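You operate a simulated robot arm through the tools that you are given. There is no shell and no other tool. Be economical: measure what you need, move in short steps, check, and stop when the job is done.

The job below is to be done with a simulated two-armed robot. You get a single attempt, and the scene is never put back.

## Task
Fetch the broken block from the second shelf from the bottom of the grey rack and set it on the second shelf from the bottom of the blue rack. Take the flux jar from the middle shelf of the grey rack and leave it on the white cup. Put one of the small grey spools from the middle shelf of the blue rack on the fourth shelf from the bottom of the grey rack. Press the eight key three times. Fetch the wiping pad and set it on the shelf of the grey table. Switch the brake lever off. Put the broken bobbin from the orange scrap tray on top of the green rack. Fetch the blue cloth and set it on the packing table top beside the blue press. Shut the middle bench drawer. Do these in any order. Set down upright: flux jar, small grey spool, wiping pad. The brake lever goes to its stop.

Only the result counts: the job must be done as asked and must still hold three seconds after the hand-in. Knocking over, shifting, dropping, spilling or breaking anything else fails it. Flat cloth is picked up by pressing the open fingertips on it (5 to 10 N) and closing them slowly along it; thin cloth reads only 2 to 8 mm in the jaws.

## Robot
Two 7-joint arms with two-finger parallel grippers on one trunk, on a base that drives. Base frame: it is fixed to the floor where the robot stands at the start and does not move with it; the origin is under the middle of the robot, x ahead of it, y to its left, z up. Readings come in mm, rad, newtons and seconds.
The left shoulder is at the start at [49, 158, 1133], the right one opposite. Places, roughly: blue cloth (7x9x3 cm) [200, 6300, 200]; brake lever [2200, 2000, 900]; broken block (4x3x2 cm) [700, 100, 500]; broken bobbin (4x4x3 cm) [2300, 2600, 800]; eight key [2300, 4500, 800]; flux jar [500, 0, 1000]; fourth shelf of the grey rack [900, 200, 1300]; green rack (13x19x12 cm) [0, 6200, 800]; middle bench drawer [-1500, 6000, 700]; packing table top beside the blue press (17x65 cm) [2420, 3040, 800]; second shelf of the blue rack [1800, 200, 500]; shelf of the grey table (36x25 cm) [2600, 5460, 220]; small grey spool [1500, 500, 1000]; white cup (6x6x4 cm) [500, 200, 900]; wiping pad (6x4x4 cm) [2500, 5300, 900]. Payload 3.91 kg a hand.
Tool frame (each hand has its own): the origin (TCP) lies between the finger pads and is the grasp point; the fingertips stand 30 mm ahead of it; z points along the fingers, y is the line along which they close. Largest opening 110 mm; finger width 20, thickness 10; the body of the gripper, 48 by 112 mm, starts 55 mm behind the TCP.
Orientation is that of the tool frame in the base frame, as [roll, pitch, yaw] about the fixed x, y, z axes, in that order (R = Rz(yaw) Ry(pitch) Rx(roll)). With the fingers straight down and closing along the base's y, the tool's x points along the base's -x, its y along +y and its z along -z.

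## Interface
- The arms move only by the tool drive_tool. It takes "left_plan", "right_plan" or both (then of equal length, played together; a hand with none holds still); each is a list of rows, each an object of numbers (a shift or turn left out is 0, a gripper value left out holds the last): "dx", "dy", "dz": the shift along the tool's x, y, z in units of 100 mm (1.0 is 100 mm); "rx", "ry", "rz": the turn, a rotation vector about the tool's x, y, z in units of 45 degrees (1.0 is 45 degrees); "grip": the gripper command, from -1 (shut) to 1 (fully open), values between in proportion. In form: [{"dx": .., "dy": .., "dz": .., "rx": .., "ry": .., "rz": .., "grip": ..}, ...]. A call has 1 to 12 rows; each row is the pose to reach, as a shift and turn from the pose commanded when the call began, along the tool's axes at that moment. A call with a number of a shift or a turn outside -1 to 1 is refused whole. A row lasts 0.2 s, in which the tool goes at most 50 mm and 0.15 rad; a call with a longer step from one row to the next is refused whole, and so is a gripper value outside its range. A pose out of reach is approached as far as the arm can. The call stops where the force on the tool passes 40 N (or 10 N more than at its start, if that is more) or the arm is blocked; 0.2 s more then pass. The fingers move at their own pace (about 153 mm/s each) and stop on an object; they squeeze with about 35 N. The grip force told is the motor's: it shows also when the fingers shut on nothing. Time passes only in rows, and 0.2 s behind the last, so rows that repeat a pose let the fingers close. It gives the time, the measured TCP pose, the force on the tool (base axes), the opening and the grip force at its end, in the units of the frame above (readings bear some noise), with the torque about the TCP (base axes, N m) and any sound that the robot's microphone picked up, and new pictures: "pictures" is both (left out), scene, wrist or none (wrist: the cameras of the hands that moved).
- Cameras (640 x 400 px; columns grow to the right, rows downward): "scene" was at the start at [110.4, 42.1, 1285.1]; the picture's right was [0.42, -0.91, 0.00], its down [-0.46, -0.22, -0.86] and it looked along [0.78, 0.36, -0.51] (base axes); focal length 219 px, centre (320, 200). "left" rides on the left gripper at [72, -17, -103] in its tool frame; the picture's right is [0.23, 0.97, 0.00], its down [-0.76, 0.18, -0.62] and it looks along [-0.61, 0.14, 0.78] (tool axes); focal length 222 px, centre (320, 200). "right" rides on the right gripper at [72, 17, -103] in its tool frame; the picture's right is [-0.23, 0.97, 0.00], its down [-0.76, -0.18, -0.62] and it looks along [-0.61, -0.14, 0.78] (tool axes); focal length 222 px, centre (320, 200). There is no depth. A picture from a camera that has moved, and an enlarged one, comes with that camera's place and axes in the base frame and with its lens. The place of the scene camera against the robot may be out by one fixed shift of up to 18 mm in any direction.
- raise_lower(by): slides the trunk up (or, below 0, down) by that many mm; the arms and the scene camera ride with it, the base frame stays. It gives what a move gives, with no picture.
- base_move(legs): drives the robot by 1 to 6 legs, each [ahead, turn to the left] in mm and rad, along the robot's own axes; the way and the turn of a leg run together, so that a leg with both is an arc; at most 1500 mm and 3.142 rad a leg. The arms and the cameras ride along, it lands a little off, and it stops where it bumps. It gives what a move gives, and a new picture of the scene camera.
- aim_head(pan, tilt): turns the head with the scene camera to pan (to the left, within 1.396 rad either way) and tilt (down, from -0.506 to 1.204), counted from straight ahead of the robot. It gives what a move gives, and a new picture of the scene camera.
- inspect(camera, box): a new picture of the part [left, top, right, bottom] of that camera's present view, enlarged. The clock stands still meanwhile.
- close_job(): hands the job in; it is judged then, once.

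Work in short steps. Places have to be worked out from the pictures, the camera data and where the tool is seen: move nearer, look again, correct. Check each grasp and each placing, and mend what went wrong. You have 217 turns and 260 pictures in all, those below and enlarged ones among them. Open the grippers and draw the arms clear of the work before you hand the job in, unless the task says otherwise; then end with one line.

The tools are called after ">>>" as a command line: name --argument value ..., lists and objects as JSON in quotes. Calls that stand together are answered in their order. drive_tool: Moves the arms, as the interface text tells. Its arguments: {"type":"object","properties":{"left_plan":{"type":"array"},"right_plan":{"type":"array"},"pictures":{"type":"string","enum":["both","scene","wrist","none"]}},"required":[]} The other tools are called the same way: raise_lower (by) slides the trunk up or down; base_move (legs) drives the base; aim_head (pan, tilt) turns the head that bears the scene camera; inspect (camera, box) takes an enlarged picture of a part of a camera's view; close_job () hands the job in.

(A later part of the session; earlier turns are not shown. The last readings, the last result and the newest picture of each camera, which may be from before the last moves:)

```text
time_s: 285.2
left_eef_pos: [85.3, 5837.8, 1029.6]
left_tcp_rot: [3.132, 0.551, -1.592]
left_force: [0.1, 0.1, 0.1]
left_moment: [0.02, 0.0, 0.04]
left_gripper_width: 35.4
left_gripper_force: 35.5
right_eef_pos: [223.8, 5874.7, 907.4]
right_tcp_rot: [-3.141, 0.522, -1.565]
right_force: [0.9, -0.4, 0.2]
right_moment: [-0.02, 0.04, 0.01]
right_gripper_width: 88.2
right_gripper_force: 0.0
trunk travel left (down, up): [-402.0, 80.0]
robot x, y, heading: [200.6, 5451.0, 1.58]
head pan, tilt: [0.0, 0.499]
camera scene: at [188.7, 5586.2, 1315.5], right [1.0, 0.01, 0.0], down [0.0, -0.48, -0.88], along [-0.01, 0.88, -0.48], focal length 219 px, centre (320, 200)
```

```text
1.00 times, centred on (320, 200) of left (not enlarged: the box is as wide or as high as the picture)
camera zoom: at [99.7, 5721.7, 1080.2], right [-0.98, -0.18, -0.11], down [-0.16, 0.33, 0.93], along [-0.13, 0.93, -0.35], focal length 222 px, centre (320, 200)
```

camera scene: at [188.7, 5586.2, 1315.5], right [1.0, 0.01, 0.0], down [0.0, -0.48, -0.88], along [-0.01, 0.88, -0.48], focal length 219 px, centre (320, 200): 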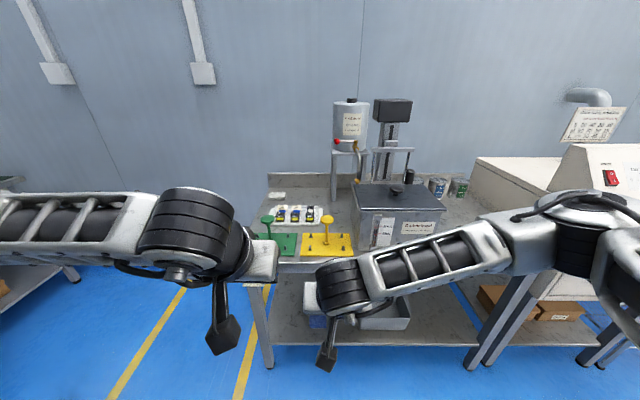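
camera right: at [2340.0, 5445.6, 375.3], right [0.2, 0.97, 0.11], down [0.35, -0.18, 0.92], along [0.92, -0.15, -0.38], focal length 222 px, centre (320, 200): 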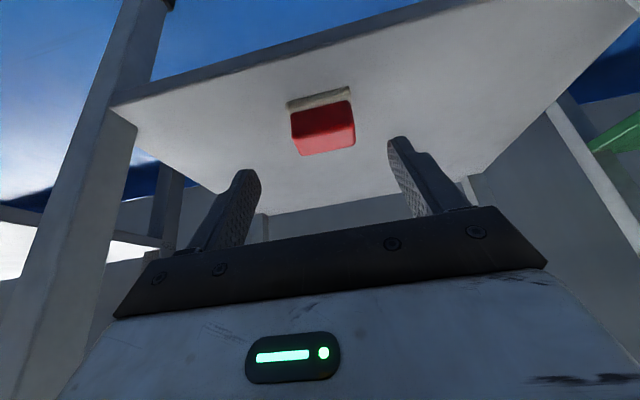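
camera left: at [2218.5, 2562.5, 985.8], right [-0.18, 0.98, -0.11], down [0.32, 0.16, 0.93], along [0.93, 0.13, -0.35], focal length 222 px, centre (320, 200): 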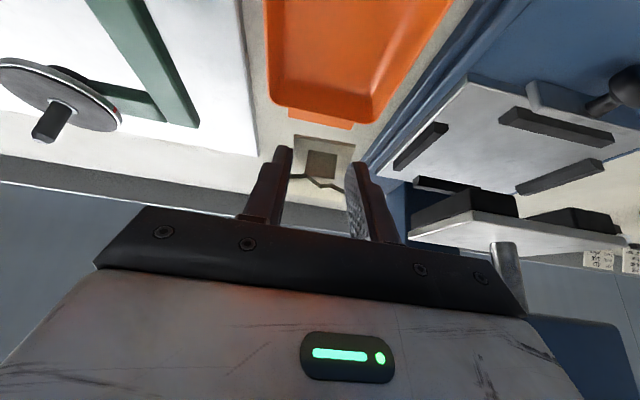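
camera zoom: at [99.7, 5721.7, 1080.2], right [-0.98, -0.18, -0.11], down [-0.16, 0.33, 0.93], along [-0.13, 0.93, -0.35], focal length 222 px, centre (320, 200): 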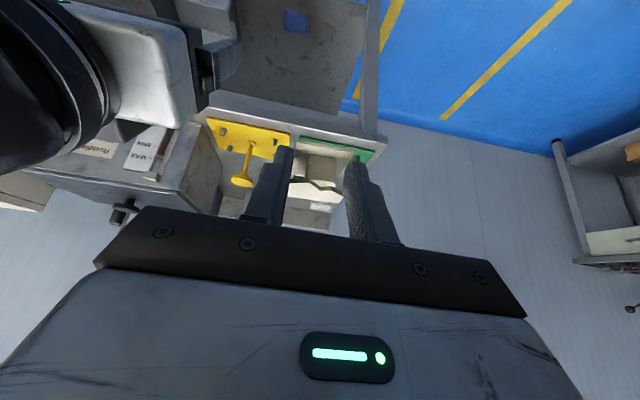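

The green rack is a plate with pins and a centre post with a knob. The plate spans x −100..91, y 6149..6280 at z ≈ 790, and there is a free spot between the front pins at about (−5, 6178). I shift the left hand sideways, pull the right one back, and drive up.

>>> drive_tool --left_plan '[{"dy": 0.3}, {"dy": 0.6}, {"dy": 0.9}, {"dy": 0.9}]' --right_plan '[{"dx": 0.3, "dz": -0.2}, {"dx": 0.6, "dz": -0.4}, {"dx": 0.7, "dz": -0.5}, {"dx": 0.7, "dz": -0.5}]' --pictures "none"

>>> base_move --legs '[[190, 0]]'

>>> inspect --camera "left" --box '[160, 0, 480, 220]'

```text
time_s: 286.2
left_eef_pos: [-7.9, 5839.3, 1031.4]
left_tcp_rot: [3.132, 0.552, -1.592]
left_force: [-0.6, 0.5, -0.6]
left_moment: [0.03, 0.01, -0.02]
left_gripper_width: 35.5
left_gripper_force: 34.8
right_eef_pos: [225.6, 5790.0, 913.7]
right_tcp_rot: [3.141, 0.523, -1.564]
right_force: [-0.4, 0.3, -0.1]
right_moment: [0.0, 0.01, 0.0]
right_gripper_width: 88.2
right_gripper_force: 0.1
trunk travel left (down, up): [-402.0, 80.0]
robot x, y, heading: [202.1, 5450.4, 1.578]
head pan, tilt: [0.0, 0.499]
```

```text
time_s: 287.8
left_eef_pos: [-8.8, 6026.6, 1030.9]
left_tcp_rot: [3.131, 0.55, -1.593]
left_force: [0.3, 0.0, 0.4]
left_moment: [0.01, -0.02, -0.01]
left_gripper_width: 35.4
left_gripper_force: 34.6
right_eef_pos: [222.9, 5975.2, 913.5]
right_tcp_rot: [-3.139, 0.522, -1.564]
right_force: [0.4, 0.1, -0.4]
right_moment: [0.0, -0.01, -0.01]
right_gripper_width: 88.0
right_gripper_force: 0.1
trunk travel left (down, up): [-402.0, 80.0]
robot x, y, heading: [195.5, 5641.2, 1.576]
head pan, tilt: [0.0, 0.499]
camera scene: at [187.3, 5773.4, 1315.4], right [1.0, 0.01, 0.0], down [0.0, -0.48, -0.88], along [-0.01, 0.88, -0.48], focal length 219 px, centre (320, 200)
```

scene: 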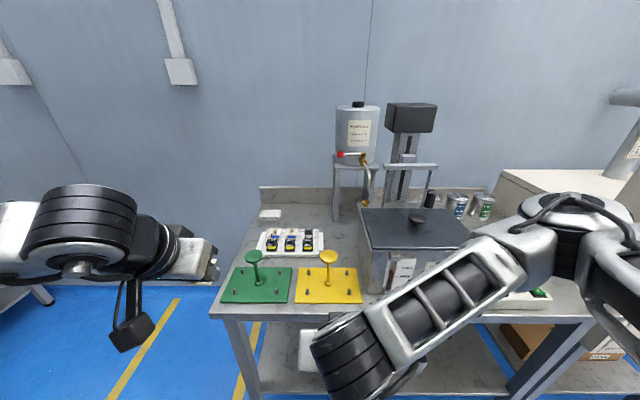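

```text
1.82 times, centred on (320, 110) of left
camera zoom: at [6.9, 5909.7, 1081.5], right [-0.98, -0.18, -0.11], down [-0.16, 0.33, 0.93], along [-0.13, 0.93, -0.35], focal length 404 px, centre (320, 364)
```

zoom: 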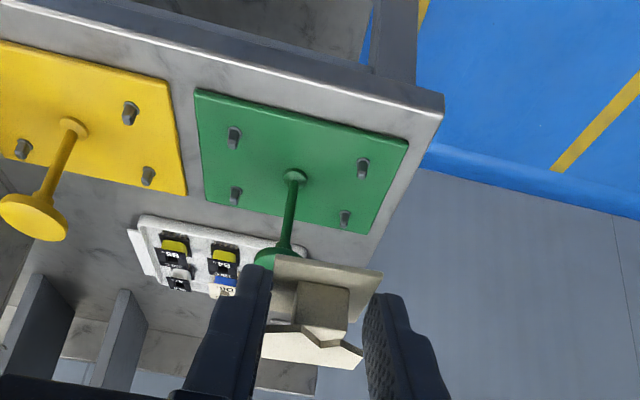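

The wrist view puts the post at (9, 6208) and the plate's front edge at y 6143, z ≈ 785. I aim the bobbin at (9, 6173) and descend along the tool axis.

>>> drive_tool --left_plan '[{"dx": -0.03, "dy": -0.05, "dz": 0.33}, {"dx": -0.07, "dy": -0.1, "dz": 0.66}, {"dx": -0.1, "dy": -0.15, "dz": 1.0}]' --pictures "none"

>>> drive_tool --left_plan '[{"dx": -0.03, "dz": 0.33}, {"dx": -0.06, "dz": 0.66}, {"dx": -0.1, "dz": 1.0}, {"dx": -0.1, "dz": 1.0}]' --pictures "wrist"

```text
time_s: 288.6
left_eef_pos: [5.3, 6087.5, 949.4]
left_tcp_rot: [3.129, 0.552, -1.589]
left_force: [0.4, 0.0, -0.1]
left_moment: [-0.03, 0.02, -0.03]
left_gripper_width: 35.4
left_gripper_force: 34.2
right_eef_pos: [224.0, 5975.7, 914.5]
right_tcp_rot: [-3.141, 0.52, -1.565]
right_force: [-0.4, -0.2, -0.2]
right_moment: [0.01, 0.0, 0.0]
right_gripper_width: 88.2
right_gripper_force: 0.0
trunk travel left (down, up): [-402.0, 80.0]
robot x, y, heading: [197.7, 5638.2, 1.583]
head pan, tilt: [0.0, 0.499]
```

```text
time_s: 289.6
left_eef_pos: [5.7, 6147.5, 870.4]
left_tcp_rot: [3.13, 0.552, -1.592]
left_force: [0.8, 0.4, -0.4]
left_moment: [0.02, 0.0, -0.02]
left_gripper_width: 35.2
left_gripper_force: 34.9
right_eef_pos: [223.1, 5974.9, 913.2]
right_tcp_rot: [-3.141, 0.521, -1.564]
right_force: [-0.5, 0.4, 0.1]
right_moment: [0.01, 0.02, 0.02]
right_gripper_width: 88.0
right_gripper_force: 0.0
trunk travel left (down, up): [-402.0, 80.0]
robot x, y, heading: [194.7, 5635.7, 1.577]
head pan, tilt: [0.0, 0.499]
camera left: at [20.4, 6030.8, 920.5], right [-0.98, -0.18, -0.11], down [-0.16, 0.33, 0.93], along [-0.13, 0.93, -0.35], focal length 222 px, centre (320, 200)
```

left: 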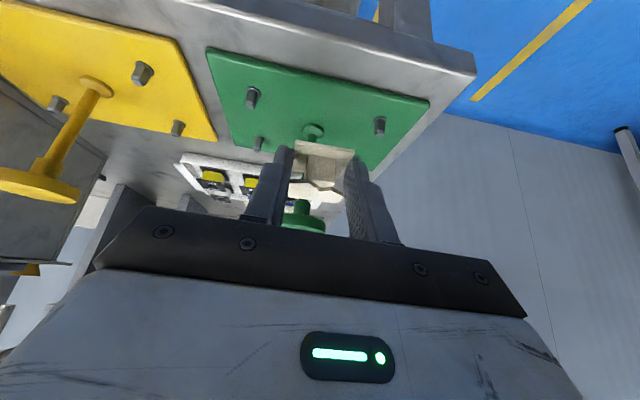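

The post base is confirmed at (10, 6204), and the bobbin comes down between the front pins. I lower 40 mm, then feel for contact.

>>> drive_tool --left_plan '[{"dx": 0.05, "dy": -0.03, "dz": 0.13}, {"dx": 0.1, "dy": -0.03, "dz": 0.25}, {"dx": 0.154, "dy": -0.03, "dz": 0.375}, {"dx": 0.154, "dy": -0.03, "dz": 0.375}]' --pictures "wrist"

```text
time_s: 290.6
left_eef_pos: [10.5, 6153.7, 830.4]
left_tcp_rot: [3.131, 0.551, -1.592]
left_force: [0.2, -0.2, -0.1]
left_moment: [0.01, -0.04, -0.02]
left_gripper_width: 35.6
left_gripper_force: 35.6
right_eef_pos: [223.3, 5975.0, 912.8]
right_tcp_rot: [3.14, 0.522, -1.565]
right_force: [-1.0, -0.9, -0.1]
right_moment: [0.05, -0.04, 0.02]
right_gripper_width: 88.2
right_gripper_force: 0.0
trunk travel left (down, up): [-402.0, 80.0]
robot x, y, heading: [197.4, 5637.5, 1.575]
head pan, tilt: [0.0, 0.499]
camera left: at [24.8, 6036.9, 881.4], right [-0.98, -0.18, -0.11], down [-0.16, 0.33, 0.93], along [-0.13, 0.93, -0.35], focal length 222 px, centre (320, 200)
```

left: 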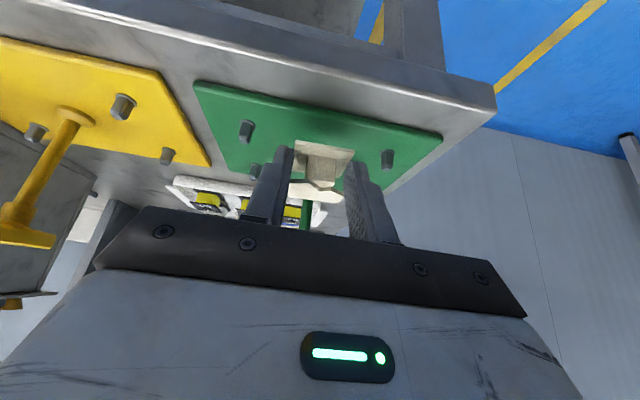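

It's centred between the front pins. I lower the last few mm.

>>> drive_tool --left_plan '[{"dx": 0.012, "dz": 0.02}, {"dx": 0.024, "dz": 0.039}, {"dx": 0.036, "dz": 0.058}, {"dx": 0.036, "dz": 0.058}]' --pictures "none"

```text
time_s: 291.6
left_eef_pos: [8.5, 6153.2, 824.0]
left_tcp_rot: [3.129, 0.551, -1.59]
left_force: [-0.5, 0.2, -0.3]
left_moment: [-0.01, -0.01, -0.01]
left_gripper_width: 35.3
left_gripper_force: 35.1
right_eef_pos: [224.1, 5975.5, 915.7]
right_tcp_rot: [3.141, 0.523, -1.565]
right_force: [0.6, -0.1, -0.2]
right_moment: [-0.03, 0.02, -0.03]
right_gripper_width: 88.3
right_gripper_force: 0.0
trunk travel left (down, up): [-402.0, 80.0]
robot x, y, heading: [199.0, 5636.5, 1.576]
head pan, tilt: [0.0, 0.499]
```

Still free, so I keep lowering in 2 mm steps.

>>> drive_tool --left_plan '[{"dx": 0.01, "dz": 0.017}, {"dx": 0.02, "dz": 0.034}, {"dx": 0.03, "dz": 0.05}, {"dx": 0.03, "dz": 0.05}]' --pictures "none"

```text
time_s: 292.6
left_eef_pos: [9.8, 6153.7, 819.3]
left_tcp_rot: [3.131, 0.551, -1.59]
left_force: [0.8, -0.2, -0.6]
left_moment: [0.0, 0.02, 0.02]
left_gripper_width: 35.3
left_gripper_force: 34.7
right_eef_pos: [223.3, 5974.9, 913.0]
right_tcp_rot: [-3.141, 0.522, -1.565]
right_force: [0.7, 0.0, -0.7]
right_moment: [-0.01, -0.01, -0.01]
right_gripper_width: 88.2
right_gripper_force: 0.1
trunk travel left (down, up): [-402.0, 80.0]
robot x, y, heading: [195.6, 5638.3, 1.577]
head pan, tilt: [0.0, 0.499]
```

>>> inspect --camera "left" --box '[220, 80, 420, 230]'

```text
2.67 times, centred on (320, 155) of left
camera zoom: at [24.5, 6037.4, 868.7], right [-0.98, -0.18, -0.11], down [-0.16, 0.33, 0.93], along [-0.13, 0.93, -0.35], focal length 592 px, centre (320, 320)
```

zoom: 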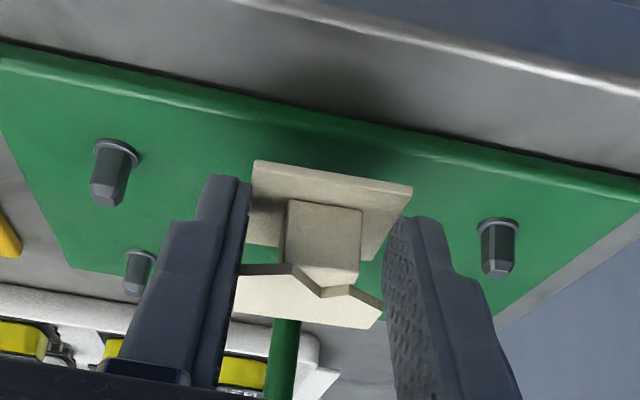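

The bobbin is just above the plate, so I continue lowering.

>>> drive_tool --left_plan '[{"dx": 0.01, "dz": 0.017}, {"dx": 0.02, "dz": 0.034}, {"dx": 0.03, "dz": 0.05}, {"dx": 0.04, "dz": 0.067}]' --pictures "none"

```text
time_s: 293.6
left_eef_pos: [9.8, 6153.4, 809.9]
left_tcp_rot: [3.131, 0.552, -1.592]
left_force: [1.0, 0.5, -0.2]
left_moment: [-0.03, 0.01, -0.02]
left_gripper_width: 35.3
left_gripper_force: 35.5
right_eef_pos: [223.1, 5975.1, 913.8]
right_tcp_rot: [-3.141, 0.521, -1.564]
right_force: [0.7, 0.6, 0.2]
right_moment: [0.01, -0.02, -0.01]
right_gripper_width: 88.1
right_gripper_force: 0.1
trunk travel left (down, up): [-402.0, 80.0]
robot x, y, heading: [199.2, 5635.2, 1.577]
head pan, tilt: [0.0, 0.499]
```

Still no contact at TCP z 810. I go on with small steps.

>>> drive_tool --left_plan '[{"dx": 0.01, "dz": 0.017}, {"dx": 0.02, "dz": 0.034}, {"dx": 0.03, "dz": 0.05}, {"dx": 0.03, "dz": 0.05}]' --pictures "none"

>>> inspect --camera "left" --box '[220, 80, 420, 230]'

```text
time_s: 294.6
left_eef_pos: [9.6, 6152.3, 805.8]
left_tcp_rot: [3.13, 0.552, -1.592]
left_force: [0.0, 0.0, -0.4]
left_moment: [0.0, -0.01, -0.05]
left_gripper_width: 35.3
left_gripper_force: 34.4
right_eef_pos: [224.2, 5976.3, 913.8]
right_tcp_rot: [-3.14, 0.523, -1.564]
right_force: [0.1, 0.1, -0.3]
right_moment: [0.03, 0.02, -0.04]
right_gripper_width: 87.7
right_gripper_force: 0.0
trunk travel left (down, up): [-402.0, 80.0]
robot x, y, heading: [199.6, 5636.5, 1.57]
head pan, tilt: [0.0, 0.499]
```

```text
2.67 times, centred on (320, 155) of left
camera zoom: at [25.2, 6037.2, 854.8], right [-0.98, -0.18, -0.11], down [-0.16, 0.32, 0.93], along [-0.13, 0.93, -0.35], focal length 592 px, centre (320, 320)
```

zoom: 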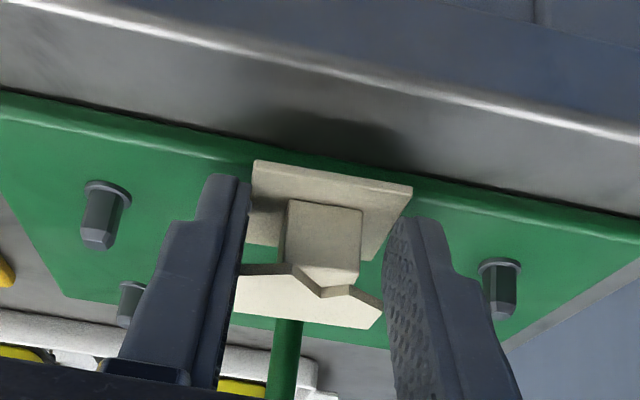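

Recomputing with three views, the plate is at z ≈ 763, its front edge at y ≈ 6164 and the post at y ≈ 6235, so I am 27 mm short. I raise slightly and move in.

>>> drive_tool --left_plan '[{"dx": -0.05, "dz": -0.06}, {"dx": -0.15, "dz": 0.02}, {"dx": -0.256, "dz": 0.099}, {"dx": -0.256, "dz": 0.099}]' --pictures "none"

>>> inspect --camera "left" --box '[220, 80, 420, 230]'

```text
time_s: 295.6
left_eef_pos: [8.2, 6180.0, 810.1]
left_tcp_rot: [3.13, 0.55, -1.593]
left_force: [-0.1, 0.4, 1.3]
left_moment: [0.0, -0.01, 0.01]
left_gripper_width: 35.2
left_gripper_force: 35.3
right_eef_pos: [224.0, 5974.7, 913.3]
right_tcp_rot: [3.141, 0.522, -1.565]
right_force: [-0.6, -0.5, -0.1]
right_moment: [0.03, 0.01, 0.0]
right_gripper_width: 88.1
right_gripper_force: 0.0
trunk travel left (down, up): [-402.0, 80.0]
robot x, y, heading: [198.1, 5635.4, 1.581]
head pan, tilt: [0.0, 0.499]
```

```text
2.67 times, centred on (320, 155) of left
camera zoom: at [24.6, 6064.7, 860.3], right [-0.98, -0.18, -0.11], down [-0.16, 0.33, 0.93], along [-0.13, 0.93, -0.35], focal length 592 px, centre (320, 320)
```

zoom: 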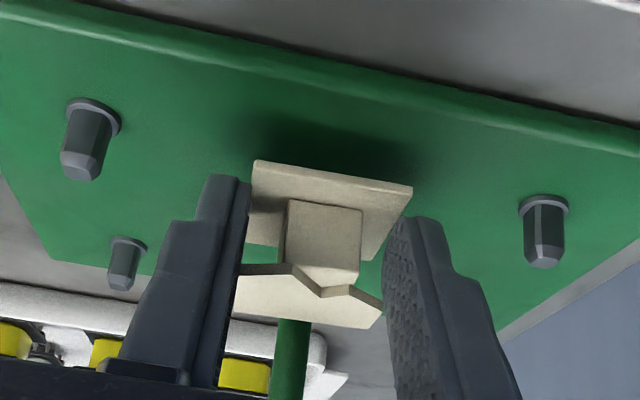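

Now the bobbin is well over the plate, behind its front edge and between the pins. I lower until contact.

>>> drive_tool --left_plan '[{"dx": 0.012, "dz": 0.02}, {"dx": 0.024, "dz": 0.039}, {"dx": 0.036, "dz": 0.058}, {"dx": 0.045, "dz": 0.073}, {"dx": 0.045, "dz": 0.073}]' --pictures "none"

```text
time_s: 296.8
left_eef_pos: [8.8, 6179.2, 802.7]
left_tcp_rot: [3.128, 0.551, -1.591]
left_force: [0.6, 0.6, -0.9]
left_moment: [-0.04, -0.02, 0.03]
left_gripper_width: 35.4
left_gripper_force: 35.4
right_eef_pos: [223.0, 5975.3, 913.1]
right_tcp_rot: [3.141, 0.521, -1.563]
right_force: [-0.2, -0.3, 0.0]
right_moment: [0.01, 0.03, 0.01]
right_gripper_width: 88.1
right_gripper_force: 0.1
trunk travel left (down, up): [-402.0, 80.0]
robot x, y, heading: [195.6, 5634.7, 1.577]
head pan, tilt: [0.0, 0.499]
```

Still free at 802.7, so I continue.

>>> drive_tool --left_plan '[{"dx": 0.008, "dz": 0.013}, {"dx": 0.016, "dz": 0.026}, {"dx": 0.024, "dz": 0.039}, {"dx": 0.032, "dz": 0.052}, {"dx": 0.04, "dz": 0.065}]' --pictures "none"

```text
time_s: 298.0
left_eef_pos: [9.5, 6182.5, 797.6]
left_tcp_rot: [3.132, 0.559, -1.588]
left_force: [-5.3, -8.6, 27.9]
left_moment: [-0.04, -0.18, -0.04]
left_gripper_width: 34.6
left_gripper_force: 34.8
right_eef_pos: [223.7, 5973.9, 914.3]
right_tcp_rot: [3.139, 0.527, -1.564]
right_force: [0.1, 0.4, 0.4]
right_moment: [0.01, 0.03, 0.0]
right_gripper_width: 87.8
right_gripper_force: 0.0
trunk travel left (down, up): [-402.0, 80.0]
robot x, y, heading: [201.8, 5637.2, 1.574]
head pan, tilt: [0.0, 0.499]
```

Contact at 28 N. I release and withdraw along the axis.

>>> drive_tool --left_plan '[{"dz": -0.01, "grip": -0.2}, {"dz": -0.01, "grip": 0.0}, {"dz": -0.01, "grip": 0.1}, {"dz": -0.25}, {"dz": -0.55}, {"dz": -0.85}, {"dz": -1.0}]' --pictures "wrist"

```text
time_s: 299.6
left_eef_pos: [10.4, 6128.0, 879.1]
left_tcp_rot: [3.131, 0.551, -1.592]
left_force: [0.2, 0.5, -0.4]
left_moment: [0.03, 0.01, -0.01]
left_gripper_width: 60.9
left_gripper_force: 0.0
right_eef_pos: [221.9, 5975.0, 912.7]
right_tcp_rot: [-3.141, 0.523, -1.565]
right_force: [0.1, -0.7, 0.1]
right_moment: [0.01, -0.03, -0.04]
right_gripper_width: 87.9
right_gripper_force: 0.1
trunk travel left (down, up): [-402.0, 80.0]
robot x, y, heading: [198.5, 5639.8, 1.575]
head pan, tilt: [0.0, 0.499]
camera left: at [25.5, 6012.0, 929.5], right [-0.98, -0.18, -0.11], down [-0.16, 0.33, 0.93], along [-0.13, 0.93, -0.35], focal length 222 px, centre (320, 200)
```

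left: 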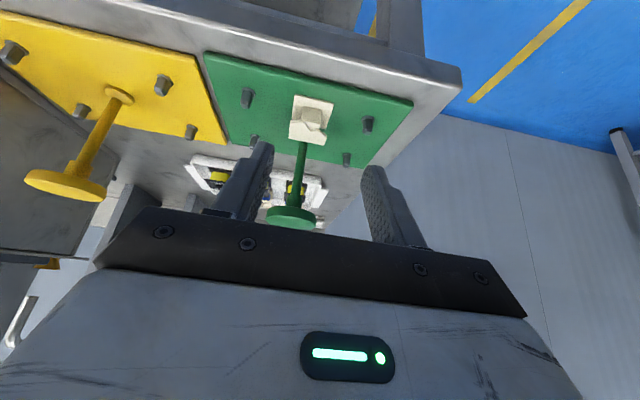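

The bobbin stands on the green rack's plate. Next is the drawer: I back off, turn toward −x and look at the far bench.

>>> base_move --legs '[[-300, 0], [0, 1.2], [700, 0], [0, 0.1]]'

>>> inspect --camera "scene" --box '[200, 50, 520, 250]'

```text
time_s: 308.6
left_eef_pos: [-993.0, 5538.0, 878.5]
left_tcp_rot: [3.132, 0.552, -0.286]
left_force: [-1.0, 0.0, 0.9]
left_moment: [0.06, -0.01, 0.01]
left_gripper_width: 60.9
left_gripper_force: 0.0
right_eef_pos: [-788.8, 5706.0, 914.0]
right_tcp_rot: [-3.142, 0.524, -0.258]
right_force: [0.6, 1.7, 0.3]
right_moment: [0.01, 0.02, -0.02]
right_gripper_width: 88.1
right_gripper_force: 0.1
trunk travel left (down, up): [-402.0, 80.0]
robot x, y, heading: [-468.0, 5587.5, 2.882]
head pan, tilt: [0.0, 0.499]
camera scene: at [-605.8, 5628.9, 1315.5], right [0.26, 0.97, 0.0], down [0.46, -0.12, -0.88], along [-0.85, 0.23, -0.48], focal length 219 px, centre (320, 200)
```

scene: 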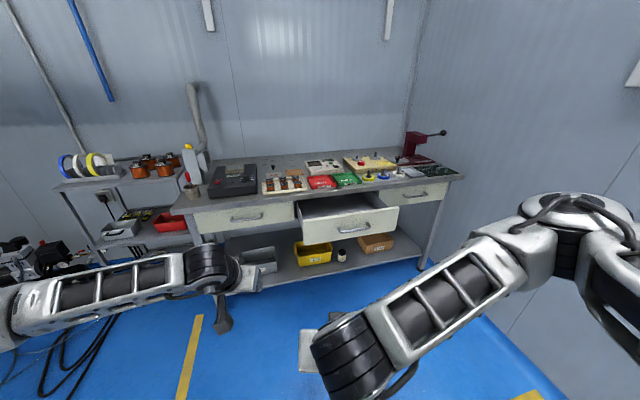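

```text
2.00 times, centred on (360, 150) of scene
camera zoom: at [-605.8, 5628.9, 1315.5], right [0.26, 0.97, 0.0], down [0.46, -0.12, -0.88], along [-0.85, 0.23, -0.48], focal length 439 px, centre (240, 300)
```

zoom: 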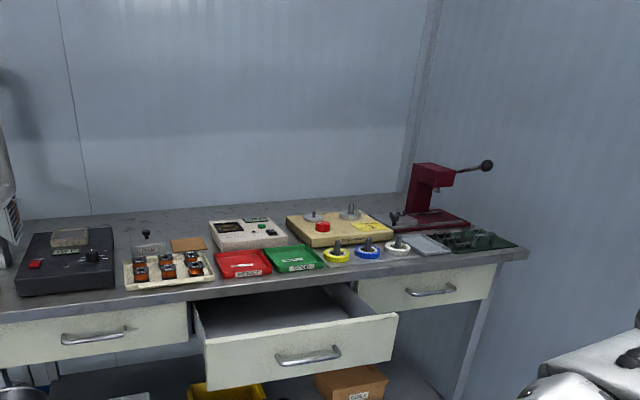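

The middle drawer stands about 200 mm open, with its front at about (−1427, 6005, 690). I retract the left hand, close the right fist, and drive in front of it facing −x.

>>> drive_tool --left_plan '[{"dx": 0.3, "dz": -0.2}, {"dx": 0.6, "dz": -0.4}, {"dx": 0.9, "dz": -0.6}, {"dx": 0.9, "dz": -0.6}]' --right_plan '[{"ry": -0.1, "grip": -1}, {"ry": -0.2}, {"ry": -0.3}, {"ry": -0.3}]' --pictures "none"

>>> base_move --legs '[[0, -0.472], [540, 0], [0, 0.732]]'

>>> raise_lower --by -220

>>> inspect --camera "right" --box '[0, 0, 640, 400]'

```text
time_s: 309.6
left_eef_pos: [-889.4, 5509.4, 884.9]
left_tcp_rot: [3.132, 0.552, -0.286]
left_force: [-0.3, 0.0, -0.1]
left_moment: [-0.02, -0.02, 0.0]
left_gripper_width: 60.6
left_gripper_force: 0.1
right_eef_pos: [-787.5, 5704.6, 913.6]
right_tcp_rot: [3.14, 0.759, -0.258]
right_force: [-0.3, 0.4, 0.4]
right_moment: [0.01, -0.02, -0.01]
right_gripper_width: 0.0
right_gripper_force: 34.5
trunk travel left (down, up): [-402.0, 80.0]
robot x, y, heading: [-471.9, 5590.4, 2.876]
head pan, tilt: [0.0, 0.499]
```

```text
time_s: 316.0
left_eef_pos: [-1251.2, 5763.3, 884.4]
left_tcp_rot: [3.132, 0.552, -0.025]
left_force: [0.6, 1.5, 0.3]
left_moment: [-0.01, 0.02, 0.01]
left_gripper_width: 60.5
left_gripper_force: 0.1
right_eef_pos: [-1205.5, 5977.3, 913.5]
right_tcp_rot: [3.14, 0.758, 0.002]
right_force: [-0.8, -0.4, 0.0]
right_moment: [-0.01, 0.02, -0.02]
right_gripper_width: 0.0
right_gripper_force: 35.1
trunk travel left (down, up): [-402.0, 80.0]
robot x, y, heading: [-866.9, 5951.6, -3.138]
head pan, tilt: [0.0, 0.499]
camera scene: at [-1008.5, 5954.6, 1315.5], right [0.0, 1.0, 0.0], down [0.48, 0.0, -0.88], along [-0.88, 0.0, -0.48], focal length 219 px, centre (320, 200)
```

scene: 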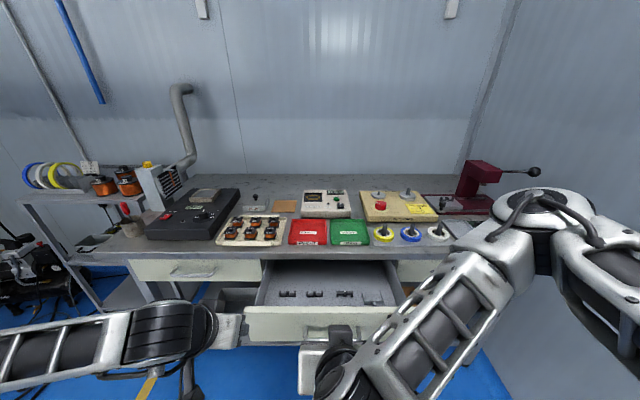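

```text
time_s: 318.4
left_eef_pos: [-1251.7, 5762.7, 664.4]
left_tcp_rot: [3.131, 0.552, -0.022]
left_force: [1.1, -1.0, 0.8]
left_moment: [-0.01, 0.0, 0.0]
left_gripper_width: 60.6
left_gripper_force: 0.0
right_eef_pos: [-1204.9, 5977.5, 695.2]
right_tcp_rot: [-3.141, 0.758, 0.002]
right_force: [0.1, 1.0, 1.0]
right_moment: [-0.02, 0.0, 0.0]
right_gripper_width: 0.0
right_gripper_force: 35.3
trunk travel left (down, up): [-182.0, 300.0]
robot x, y, heading: [-866.1, 5951.1, -3.143]
head pan, tilt: [0.0, 0.499]
```

```text
1.00 times, centred on (320, 200) of right (not enlarged: the box is as wide or as high as the picture)
camera zoom: at [-1081.7, 5962.0, 719.9], right [-0.16, -0.97, 0.16], down [-0.13, 0.18, 0.98], along [-0.98, 0.14, -0.15], focal length 222 px, centre (320, 200)
```

zoom: 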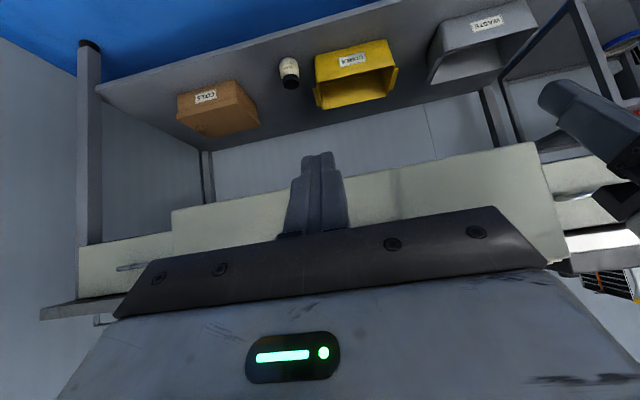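

The right fist faces the drawer front at y ≈ 5977. I drive 100 mm nearer and raise the hand a little.

>>> base_move --legs '[[95, 0]]'

>>> drive_tool --right_plan '[{"dx": -0.09, "dz": -0.09}, {"dx": -0.2, "dz": -0.2}, {"dx": -0.3, "dz": -0.1}, {"dx": -0.42, "dz": 0.02}, {"dx": -0.42, "dz": 0.02}]' --pictures "both"

```text
time_s: 319.5
left_eef_pos: [-1348.1, 5763.1, 664.6]
left_tcp_rot: [3.132, 0.55, -0.027]
left_force: [0.4, 0.5, 0.6]
left_moment: [-0.01, 0.01, -0.06]
left_gripper_width: 60.3
left_gripper_force: 0.0
right_eef_pos: [-1301.8, 5979.3, 694.6]
right_tcp_rot: [3.141, 0.758, 0.0]
right_force: [-0.1, 1.0, 0.2]
right_moment: [-0.02, 0.02, 0.01]
right_gripper_width: 0.0
right_gripper_force: 35.3
trunk travel left (down, up): [-182.0, 300.0]
robot x, y, heading: [-964.2, 5950.4, -3.133]
head pan, tilt: [0.0, 0.499]
camera scene: at [-1104.5, 5954.8, 1095.5], right [0.0, 1.0, 0.0], down [0.48, 0.0, -0.88], along [-0.88, 0.0, -0.48], focal length 219 px, centre (320, 200)
```

scene: 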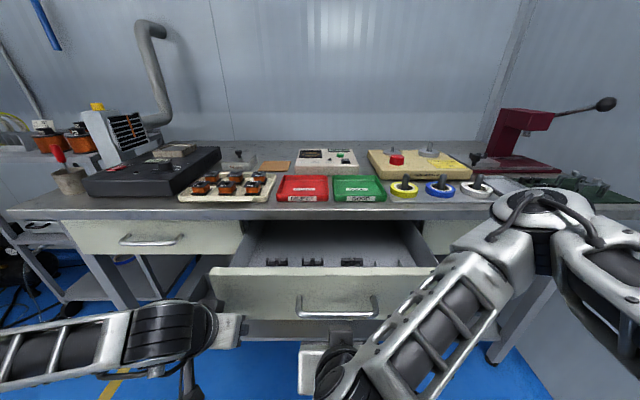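

```text
time_s: 320.7
left_eef_pos: [-1347.6, 5764.7, 663.8]
left_tcp_rot: [3.131, 0.551, -0.027]
left_force: [0.0, 0.4, 0.1]
left_moment: [0.0, 0.01, 0.02]
left_gripper_width: 60.4
left_gripper_force: 0.0
right_eef_pos: [-1334.4, 5979.1, 720.7]
right_tcp_rot: [3.14, 0.756, 0.0]
right_force: [-0.3, 0.6, -0.4]
right_moment: [-0.02, -0.03, -0.02]
right_gripper_width: 0.2
right_gripper_force: 34.9
trunk travel left (down, up): [-182.0, 300.0]
robot x, y, heading: [-962.3, 5952.9, -3.142]
head pan, tilt: [0.0, 0.499]
camera scene: at [-1104.6, 5954.8, 1095.5], right [0.0, 1.0, 0.0], down [0.48, 0.0, -0.88], along [-0.88, 0.0, -0.48], focal length 219 px, centre (320, 200)
camera right: at [-1210.2, 5962.5, 746.8], right [-0.16, -0.97, 0.16], down [-0.13, 0.18, 0.98], along [-0.98, 0.14, -0.15], focal length 222 px, centre (320, 200)
```

scene: 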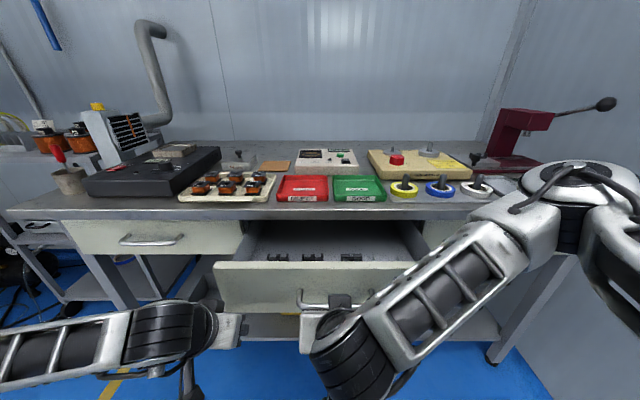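
right: 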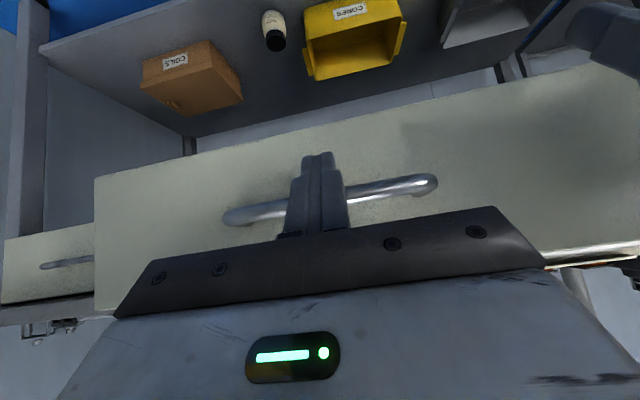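

The tip is at the drawer face just below the handle. I push forward slowly.

>>> drive_tool --right_plan '[{"dx": -0.13, "dz": 0.125}, {"dx": -0.26, "dz": 0.25}, {"dx": -0.4, "dz": 0.375}, {"dx": -0.53, "dz": 0.5}, {"dx": -0.66, "dz": 0.62}, {"dx": -0.8, "dz": 0.75}, {"dx": -0.93, "dz": 0.875}]' --pictures "scene"

```text
time_s: 322.3
left_eef_pos: [-1348.0, 5763.8, 664.4]
left_tcp_rot: [3.13, 0.551, -0.024]
left_force: [0.2, -0.1, -0.7]
left_moment: [0.03, 0.02, 0.02]
left_gripper_width: 60.5
left_gripper_force: 0.1
right_eef_pos: [-1460.3, 5978.3, 722.6]
right_tcp_rot: [3.141, 0.759, 0.0]
right_force: [0.4, -0.3, 0.8]
right_moment: [0.0, 0.03, -0.01]
right_gripper_width: 0.0
right_gripper_force: 34.6
trunk travel left (down, up): [-182.0, 300.0]
robot x, y, heading: [-963.9, 5951.4, -3.144]
head pan, tilt: [0.0, 0.499]
camera scene: at [-1104.5, 5954.8, 1095.5], right [0.0, 1.0, 0.0], down [0.48, 0.0, -0.88], along [-0.88, 0.0, -0.48], focal length 219 px, centre (320, 200)
```

scene: 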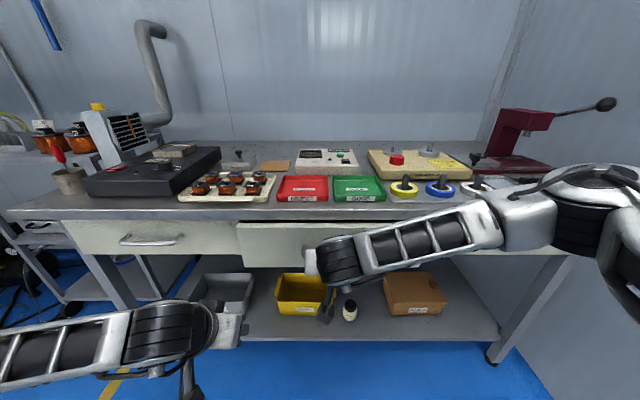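

The drawer is nearly closed. I push on gently until the force rises.

>>> drive_tool --right_plan '[{"dx": -0.08, "dz": 0.075}, {"dx": -0.16, "dz": 0.15}, {"dx": -0.24, "dz": 0.225}, {"dx": -0.32, "dz": 0.3}, {"dx": -0.4, "dz": 0.375}, {"dx": -0.48, "dz": 0.45}]' --pictures "scene"

```text
time_s: 323.7
left_eef_pos: [-1348.3, 5764.0, 663.7]
left_tcp_rot: [3.133, 0.551, -0.028]
left_force: [0.8, -0.4, -0.3]
left_moment: [0.0, 0.01, 0.02]
left_gripper_width: 60.6
left_gripper_force: 0.0
right_eef_pos: [-1515.7, 5978.1, 715.8]
right_tcp_rot: [3.141, 0.732, 0.011]
right_force: [1.9, -0.7, -2.9]
right_moment: [-0.02, 0.01, 0.02]
right_gripper_width: 0.1
right_gripper_force: 35.5
trunk travel left (down, up): [-182.0, 300.0]
robot x, y, heading: [-961.8, 5951.0, 3.139]
head pan, tilt: [0.0, 0.499]
stopped in row 6 (right hand): the force on the tool passed its limit at 54 N (the readings are from after the stop); the commanded pose is now the measured one
camera scene: at [-1104.0, 5954.9, 1095.4], right [0.0, 1.0, 0.0], down [0.48, 0.0, -0.88], along [-0.88, 0.0, -0.48], focal length 219 px, centre (320, 200)
```

scene: 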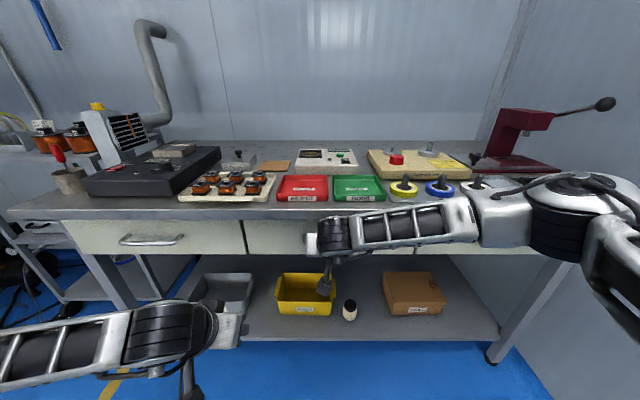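

It stopped at 54 N and the drawer looks flush. I withdraw straight back and check.

>>> drive_tool --right_plan '[{"dx": 0.3, "dz": -0.28}, {"dx": 0.6, "dz": -0.57}, {"dx": 0.9, "dz": -0.85}]' --pictures "none"

>>> base_move --legs '[[-150, 0]]'

>>> inspect --camera "scene" --box '[100, 180, 480, 300]'

```text
time_s: 324.5
left_eef_pos: [-1346.9, 5764.7, 663.5]
left_tcp_rot: [3.13, 0.551, -0.028]
left_force: [0.4, 0.1, 0.9]
left_moment: [-0.01, 0.02, 0.02]
left_gripper_width: 60.3
left_gripper_force: 0.0
right_eef_pos: [-1391.8, 5977.5, 718.0]
right_tcp_rot: [3.14, 0.737, 0.008]
right_force: [0.1, 0.5, -0.5]
right_moment: [0.0, -0.02, 0.01]
right_gripper_width: 0.0
right_gripper_force: 35.0
trunk travel left (down, up): [-182.0, 300.0]
robot x, y, heading: [-964.9, 5949.6, 3.141]
head pan, tilt: [0.0, 0.499]
```

```text
time_s: 325.9
left_eef_pos: [-1198.0, 5763.5, 663.6]
left_tcp_rot: [3.133, 0.551, -0.027]
left_force: [0.4, -0.6, 0.1]
left_moment: [-0.03, 0.0, 0.0]
left_gripper_width: 60.6
left_gripper_force: 0.0
right_eef_pos: [-1242.3, 5976.2, 717.3]
right_tcp_rot: [-3.141, 0.736, 0.009]
right_force: [1.0, -0.2, 0.1]
right_moment: [-0.03, 0.03, 0.02]
right_gripper_width: 0.0
right_gripper_force: 35.5
trunk travel left (down, up): [-182.0, 300.0]
robot x, y, heading: [-815.8, 5952.2, 3.145]
head pan, tilt: [0.0, 0.499]
camera scene: at [-955.4, 5955.0, 1095.5], right [0.0, 1.0, 0.0], down [0.48, 0.0, -0.88], along [-0.88, 0.0, -0.48], focal length 219 px, centre (320, 200)
```

scene: 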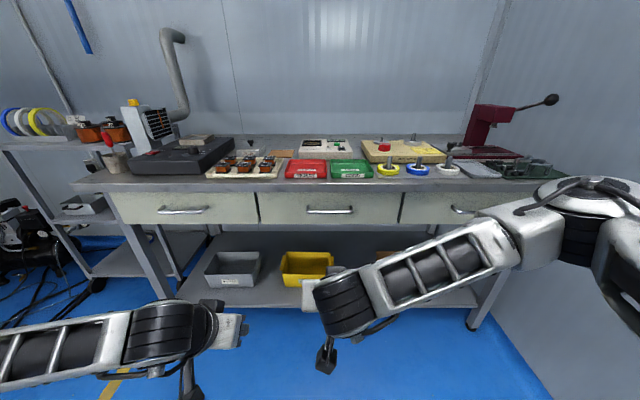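

```text
1.68 times, centred on (290, 240) of scene
camera zoom: at [-955.4, 5955.0, 1095.5], right [0.0, 1.0, 0.0], down [0.48, 0.0, -0.88], along [-0.88, 0.0, -0.48], focal length 370 px, centre (370, 133)
```

zoom: 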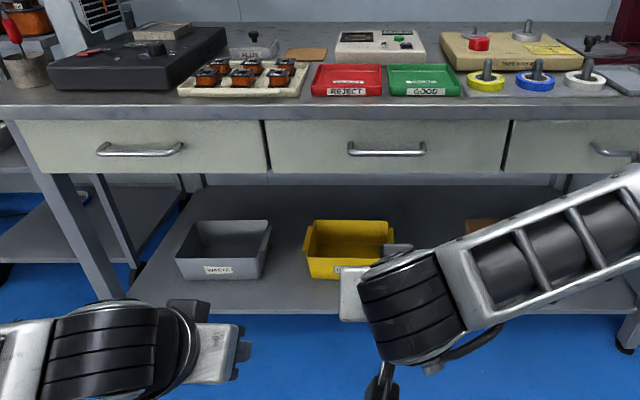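

The middle drawer is flush and shut. Now the blue cloth: I drive back to about (200, 5350), facing +y, and lower the trunk.

>>> base_move --legs '[[0, -0.538], [-1181, 0], [0, -1.036]]'

>>> raise_lower --by -180

>>> aim_head --pan 0.0 --tilt 0.55

```text
time_s: 336.1
left_eef_pos: [24.9, 5719.8, 664.1]
left_tcp_rot: [3.13, 0.551, -1.615]
left_force: [0.2, 0.7, 0.8]
left_moment: [0.05, 0.02, -0.03]
left_gripper_width: 60.6
left_gripper_force: 0.1
right_eef_pos: [239.3, 5760.5, 717.0]
right_tcp_rot: [-3.14, 0.735, -1.577]
right_force: [0.6, 0.0, 0.4]
right_moment: [0.02, -0.04, 0.0]
right_gripper_width: 0.0
right_gripper_force: 35.3
trunk travel left (down, up): [-182.0, 300.0]
robot x, y, heading: [206.0, 5333.6, 1.554]
head pan, tilt: [0.0, 0.499]
camera scene: at [197.9, 5467.6, 1095.5], right [1.0, -0.02, 0.0], down [-0.01, -0.48, -0.88], along [0.01, 0.88, -0.48], focal length 219 px, centre (320, 200)
```

scene: 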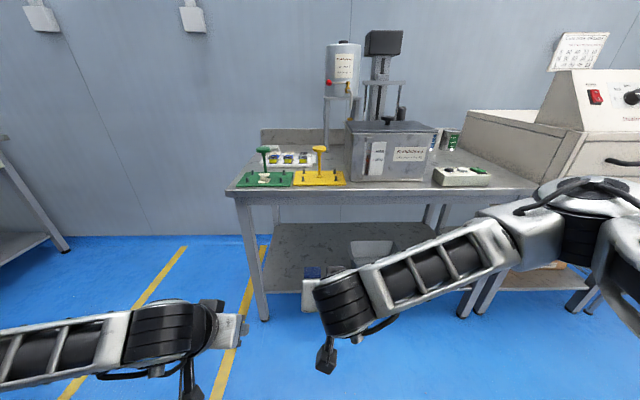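

```text
time_s: 338.1
left_eef_pos: [25.1, 5721.1, 484.1]
left_tcp_rot: [3.13, 0.552, -1.614]
left_force: [0.5, 0.8, 0.2]
left_moment: [0.03, -0.01, 0.01]
left_gripper_width: 60.4
left_gripper_force: 0.1
right_eef_pos: [238.6, 5760.3, 537.9]
right_tcp_rot: [-3.14, 0.737, -1.579]
right_force: [0.5, -0.2, 0.2]
right_moment: [0.02, 0.01, 0.01]
right_gripper_width: 0.0
right_gripper_force: 34.8
trunk travel left (down, up): [-2.0, 480.0]
robot x, y, heading: [202.3, 5332.6, 1.551]
head pan, tilt: [0.0, 0.499]
```

```text
time_s: 338.7
left_eef_pos: [25.5, 5720.1, 483.1]
left_tcp_rot: [3.13, 0.551, -1.614]
left_force: [0.0, 0.7, -0.9]
left_moment: [0.02, -0.01, 0.0]
left_gripper_width: 60.3
left_gripper_force: 0.1
right_eef_pos: [238.3, 5761.1, 537.0]
right_tcp_rot: [-3.141, 0.736, -1.577]
right_force: [0.3, -0.5, 0.3]
right_moment: [-0.02, 0.0, 0.0]
right_gripper_width: 0.0
right_gripper_force: 35.1
trunk travel left (down, up): [-2.0, 480.0]
robot x, y, heading: [205.8, 5331.2, 1.555]
head pan, tilt: [0.0, 0.55]
camera scene: at [197.9, 5466.4, 910.9], right [1.0, -0.02, 0.0], down [-0.01, -0.52, -0.85], along [0.01, 0.85, -0.52], focal length 219 px, centre (320, 200)
```

scene: 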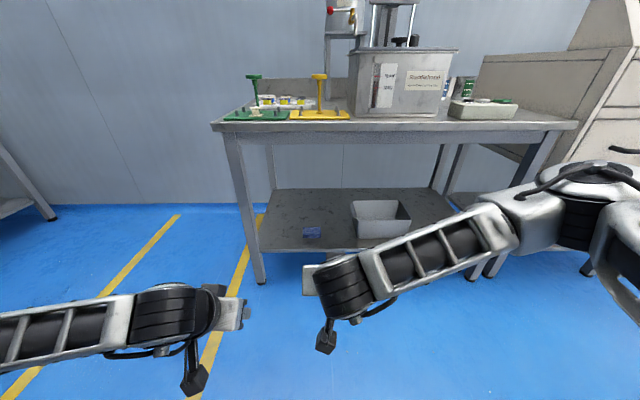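

The cloth is visible on the lower shelf near (172, 6310). I enlarge it.

>>> inspect --camera "scene" --box '[280, 205, 350, 260]'

>>> inspect --camera "left" --box '[0, 0, 640, 400]'

```text
7.27 times, centred on (315, 232) of scene
camera zoom: at [197.9, 5466.4, 910.9], right [1.0, -0.02, 0.0], down [-0.01, -0.52, -0.85], along [0.01, 0.85, -0.52], focal length 1595 px, centre (356, -36)
```

zoom: 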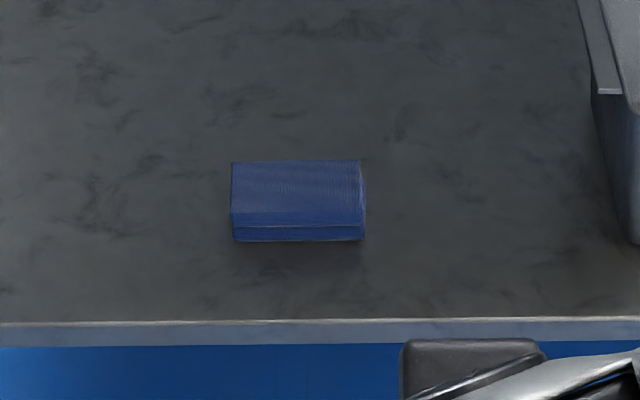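

```text
1.00 times, centred on (320, 200) of left (not enlarged: the box is as wide or as high as the picture)
camera zoom: at [38.5, 5603.1, 534.2], right [-0.98, -0.16, -0.11], down [-0.16, 0.33, 0.93], along [-0.11, 0.93, -0.35], focal length 222 px, centre (320, 200)
```

zoom: 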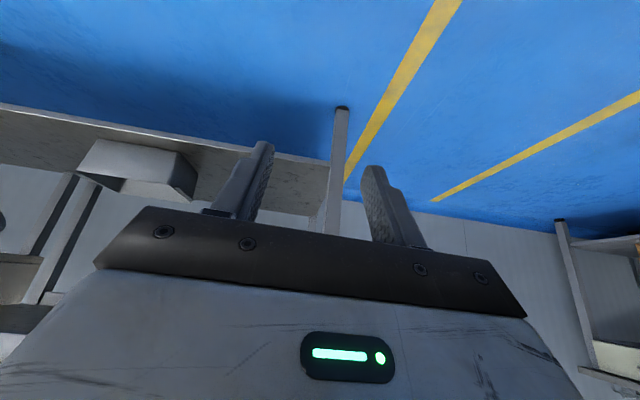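

The cloth is a folded 9×7 cm piece lying square to the shelf. I open and lower the right hand (tilt about 62°), then drive in.

>>> drive_tool --right_plan '[{"ry": 0.1, "dx": 0.2, "dz": 0.22, "grip": 0.1}, {"ry": 0.2, "dx": 0.4, "dz": 0.44}, {"ry": 0.3, "dx": 0.6, "dz": 0.66}, {"ry": 0.3, "dx": 0.72, "dz": 0.8}]' --pictures "none"

>>> drive_tool --right_plan '[{"dx": 0.17, "dz": 0.3}, {"dx": 0.34, "dz": 0.6}, {"dx": 0.5, "dz": 0.9}]' --pictures "none"

>>> base_move --legs '[[0, 0.177], [330, 0], [0, -0.161]]'

>>> inspect --camera "right" --box '[0, 0, 640, 400]'

```text
time_s: 339.7
left_eef_pos: [26.4, 5720.0, 485.0]
left_tcp_rot: [3.131, 0.551, -1.614]
left_force: [0.5, -0.3, -0.1]
left_moment: [0.01, -0.01, 0.01]
left_gripper_width: 60.6
left_gripper_force: 0.0
right_eef_pos: [237.4, 5759.6, 429.8]
right_tcp_rot: [-3.14, 0.5, -1.578]
right_force: [0.5, -0.6, 0.4]
right_moment: [-0.02, 0.05, -0.01]
right_gripper_width: 60.2
right_gripper_force: 0.1
trunk travel left (down, up): [-2.0, 480.0]
robot x, y, heading: [207.9, 5334.3, 1.554]
head pan, tilt: [0.0, 0.55]
```

```text
time_s: 340.3
left_eef_pos: [25.6, 5719.1, 483.1]
left_tcp_rot: [3.131, 0.551, -1.614]
left_force: [0.6, 0.4, 0.2]
left_moment: [-0.03, 0.01, -0.02]
left_gripper_width: 60.6
left_gripper_force: 0.0
right_eef_pos: [236.6, 5760.6, 379.6]
right_tcp_rot: [3.136, 0.503, -1.578]
right_force: [1.7, 1.4, 10.1]
right_moment: [-1.43, 0.32, 0.35]
right_gripper_width: 60.4
right_gripper_force: 0.1
trunk travel left (down, up): [-2.0, 480.0]
robot x, y, heading: [204.4, 5335.1, 1.552]
head pan, tilt: [0.0, 0.55]
stopped in row 2 (right hand): the force on the tool passed its limit at 91 N (the readings are from after the stop); the commanded pose is now the measured one
```

```text
time_s: 343.8
left_eef_pos: [-34.0, 6042.7, 483.7]
left_tcp_rot: [3.129, 0.549, -1.597]
left_force: [-0.3, -0.2, 0.9]
left_moment: [0.01, -0.04, 0.0]
left_gripper_width: 60.4
left_gripper_force: 0.1
right_eef_pos: [176.5, 6086.9, 377.8]
right_tcp_rot: [3.135, 0.505, -1.559]
right_force: [9.2, 9.0, 27.0]
right_moment: [-4.27, 0.73, 1.16]
right_gripper_width: 60.3
right_gripper_force: 0.0
trunk travel left (down, up): [-2.0, 480.0]
robot x, y, heading: [154.9, 5659.6, 1.574]
head pan, tilt: [0.0, 0.55]
camera scene: at [142.9, 5791.8, 911.1], right [1.0, 0.0, 0.0], down [0.0, -0.52, -0.85], along [0.0, 0.85, -0.52], focal length 219 px, centre (320, 200)
```

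scene: 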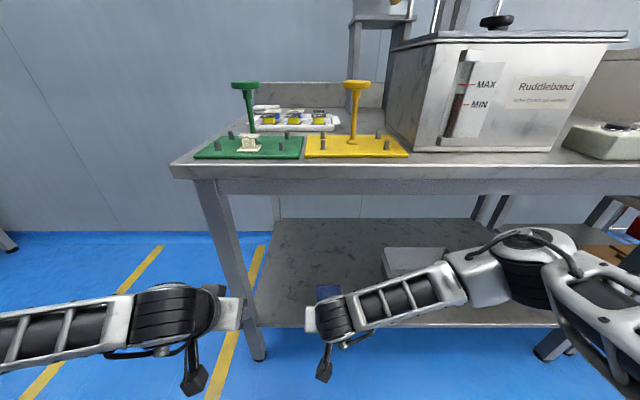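

```text
1.00 times, centred on (320, 200) of right (not enlarged: the box is as wide or as high as the picture)
camera zoom: at [161.3, 5974.6, 435.2], right [-0.98, 0.19, 0.11], down [0.18, 0.37, 0.91], along [0.13, 0.91, -0.39], focal length 222 px, centre (320, 200)
```

zoom: 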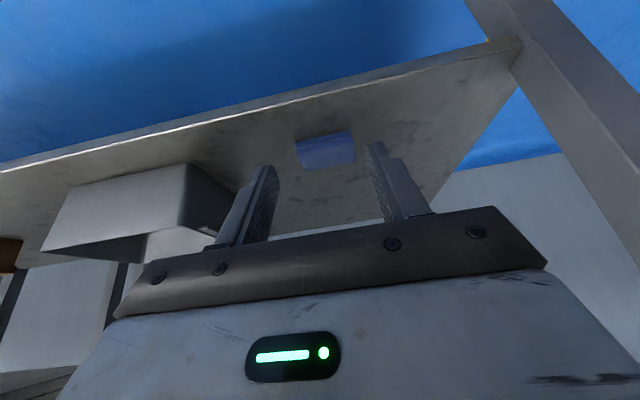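

The 91 N stop was probably the right forearm touching the robot's own base while folded low. I extend the hand forward and up to free it.

>>> drive_tool --right_plan '[{"dx": -0.33, "dz": 0.0}, {"dx": -0.67, "dz": 0.03}, {"dx": -0.67, "dz": 0.03}]' --pictures "wrist"

```text
time_s: 344.6
left_eef_pos: [-33.5, 6042.1, 483.2]
left_tcp_rot: [3.13, 0.552, -1.596]
left_force: [-0.6, 0.2, -0.7]
left_moment: [-0.03, -0.02, -0.03]
left_gripper_width: 60.4
left_gripper_force: 0.1
right_eef_pos: [176.6, 6149.8, 408.8]
right_tcp_rot: [3.137, 0.504, -1.557]
right_force: [0.3, -0.1, -0.1]
right_moment: [0.01, 0.04, -0.01]
right_gripper_width: 60.7
right_gripper_force: 0.1
trunk travel left (down, up): [-2.0, 480.0]
robot x, y, heading: [151.8, 5656.5, 1.569]
head pan, tilt: [0.0, 0.55]
camera right: at [161.5, 6037.2, 465.4], right [-0.98, 0.19, 0.11], down [0.18, 0.37, 0.91], along [0.13, 0.91, -0.39], focal length 222 px, centre (320, 200)
```

right: 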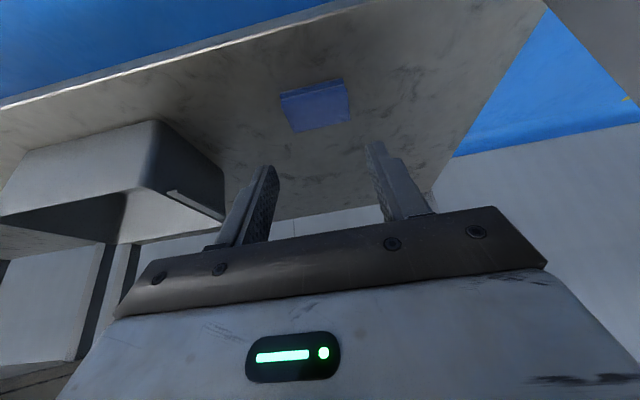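

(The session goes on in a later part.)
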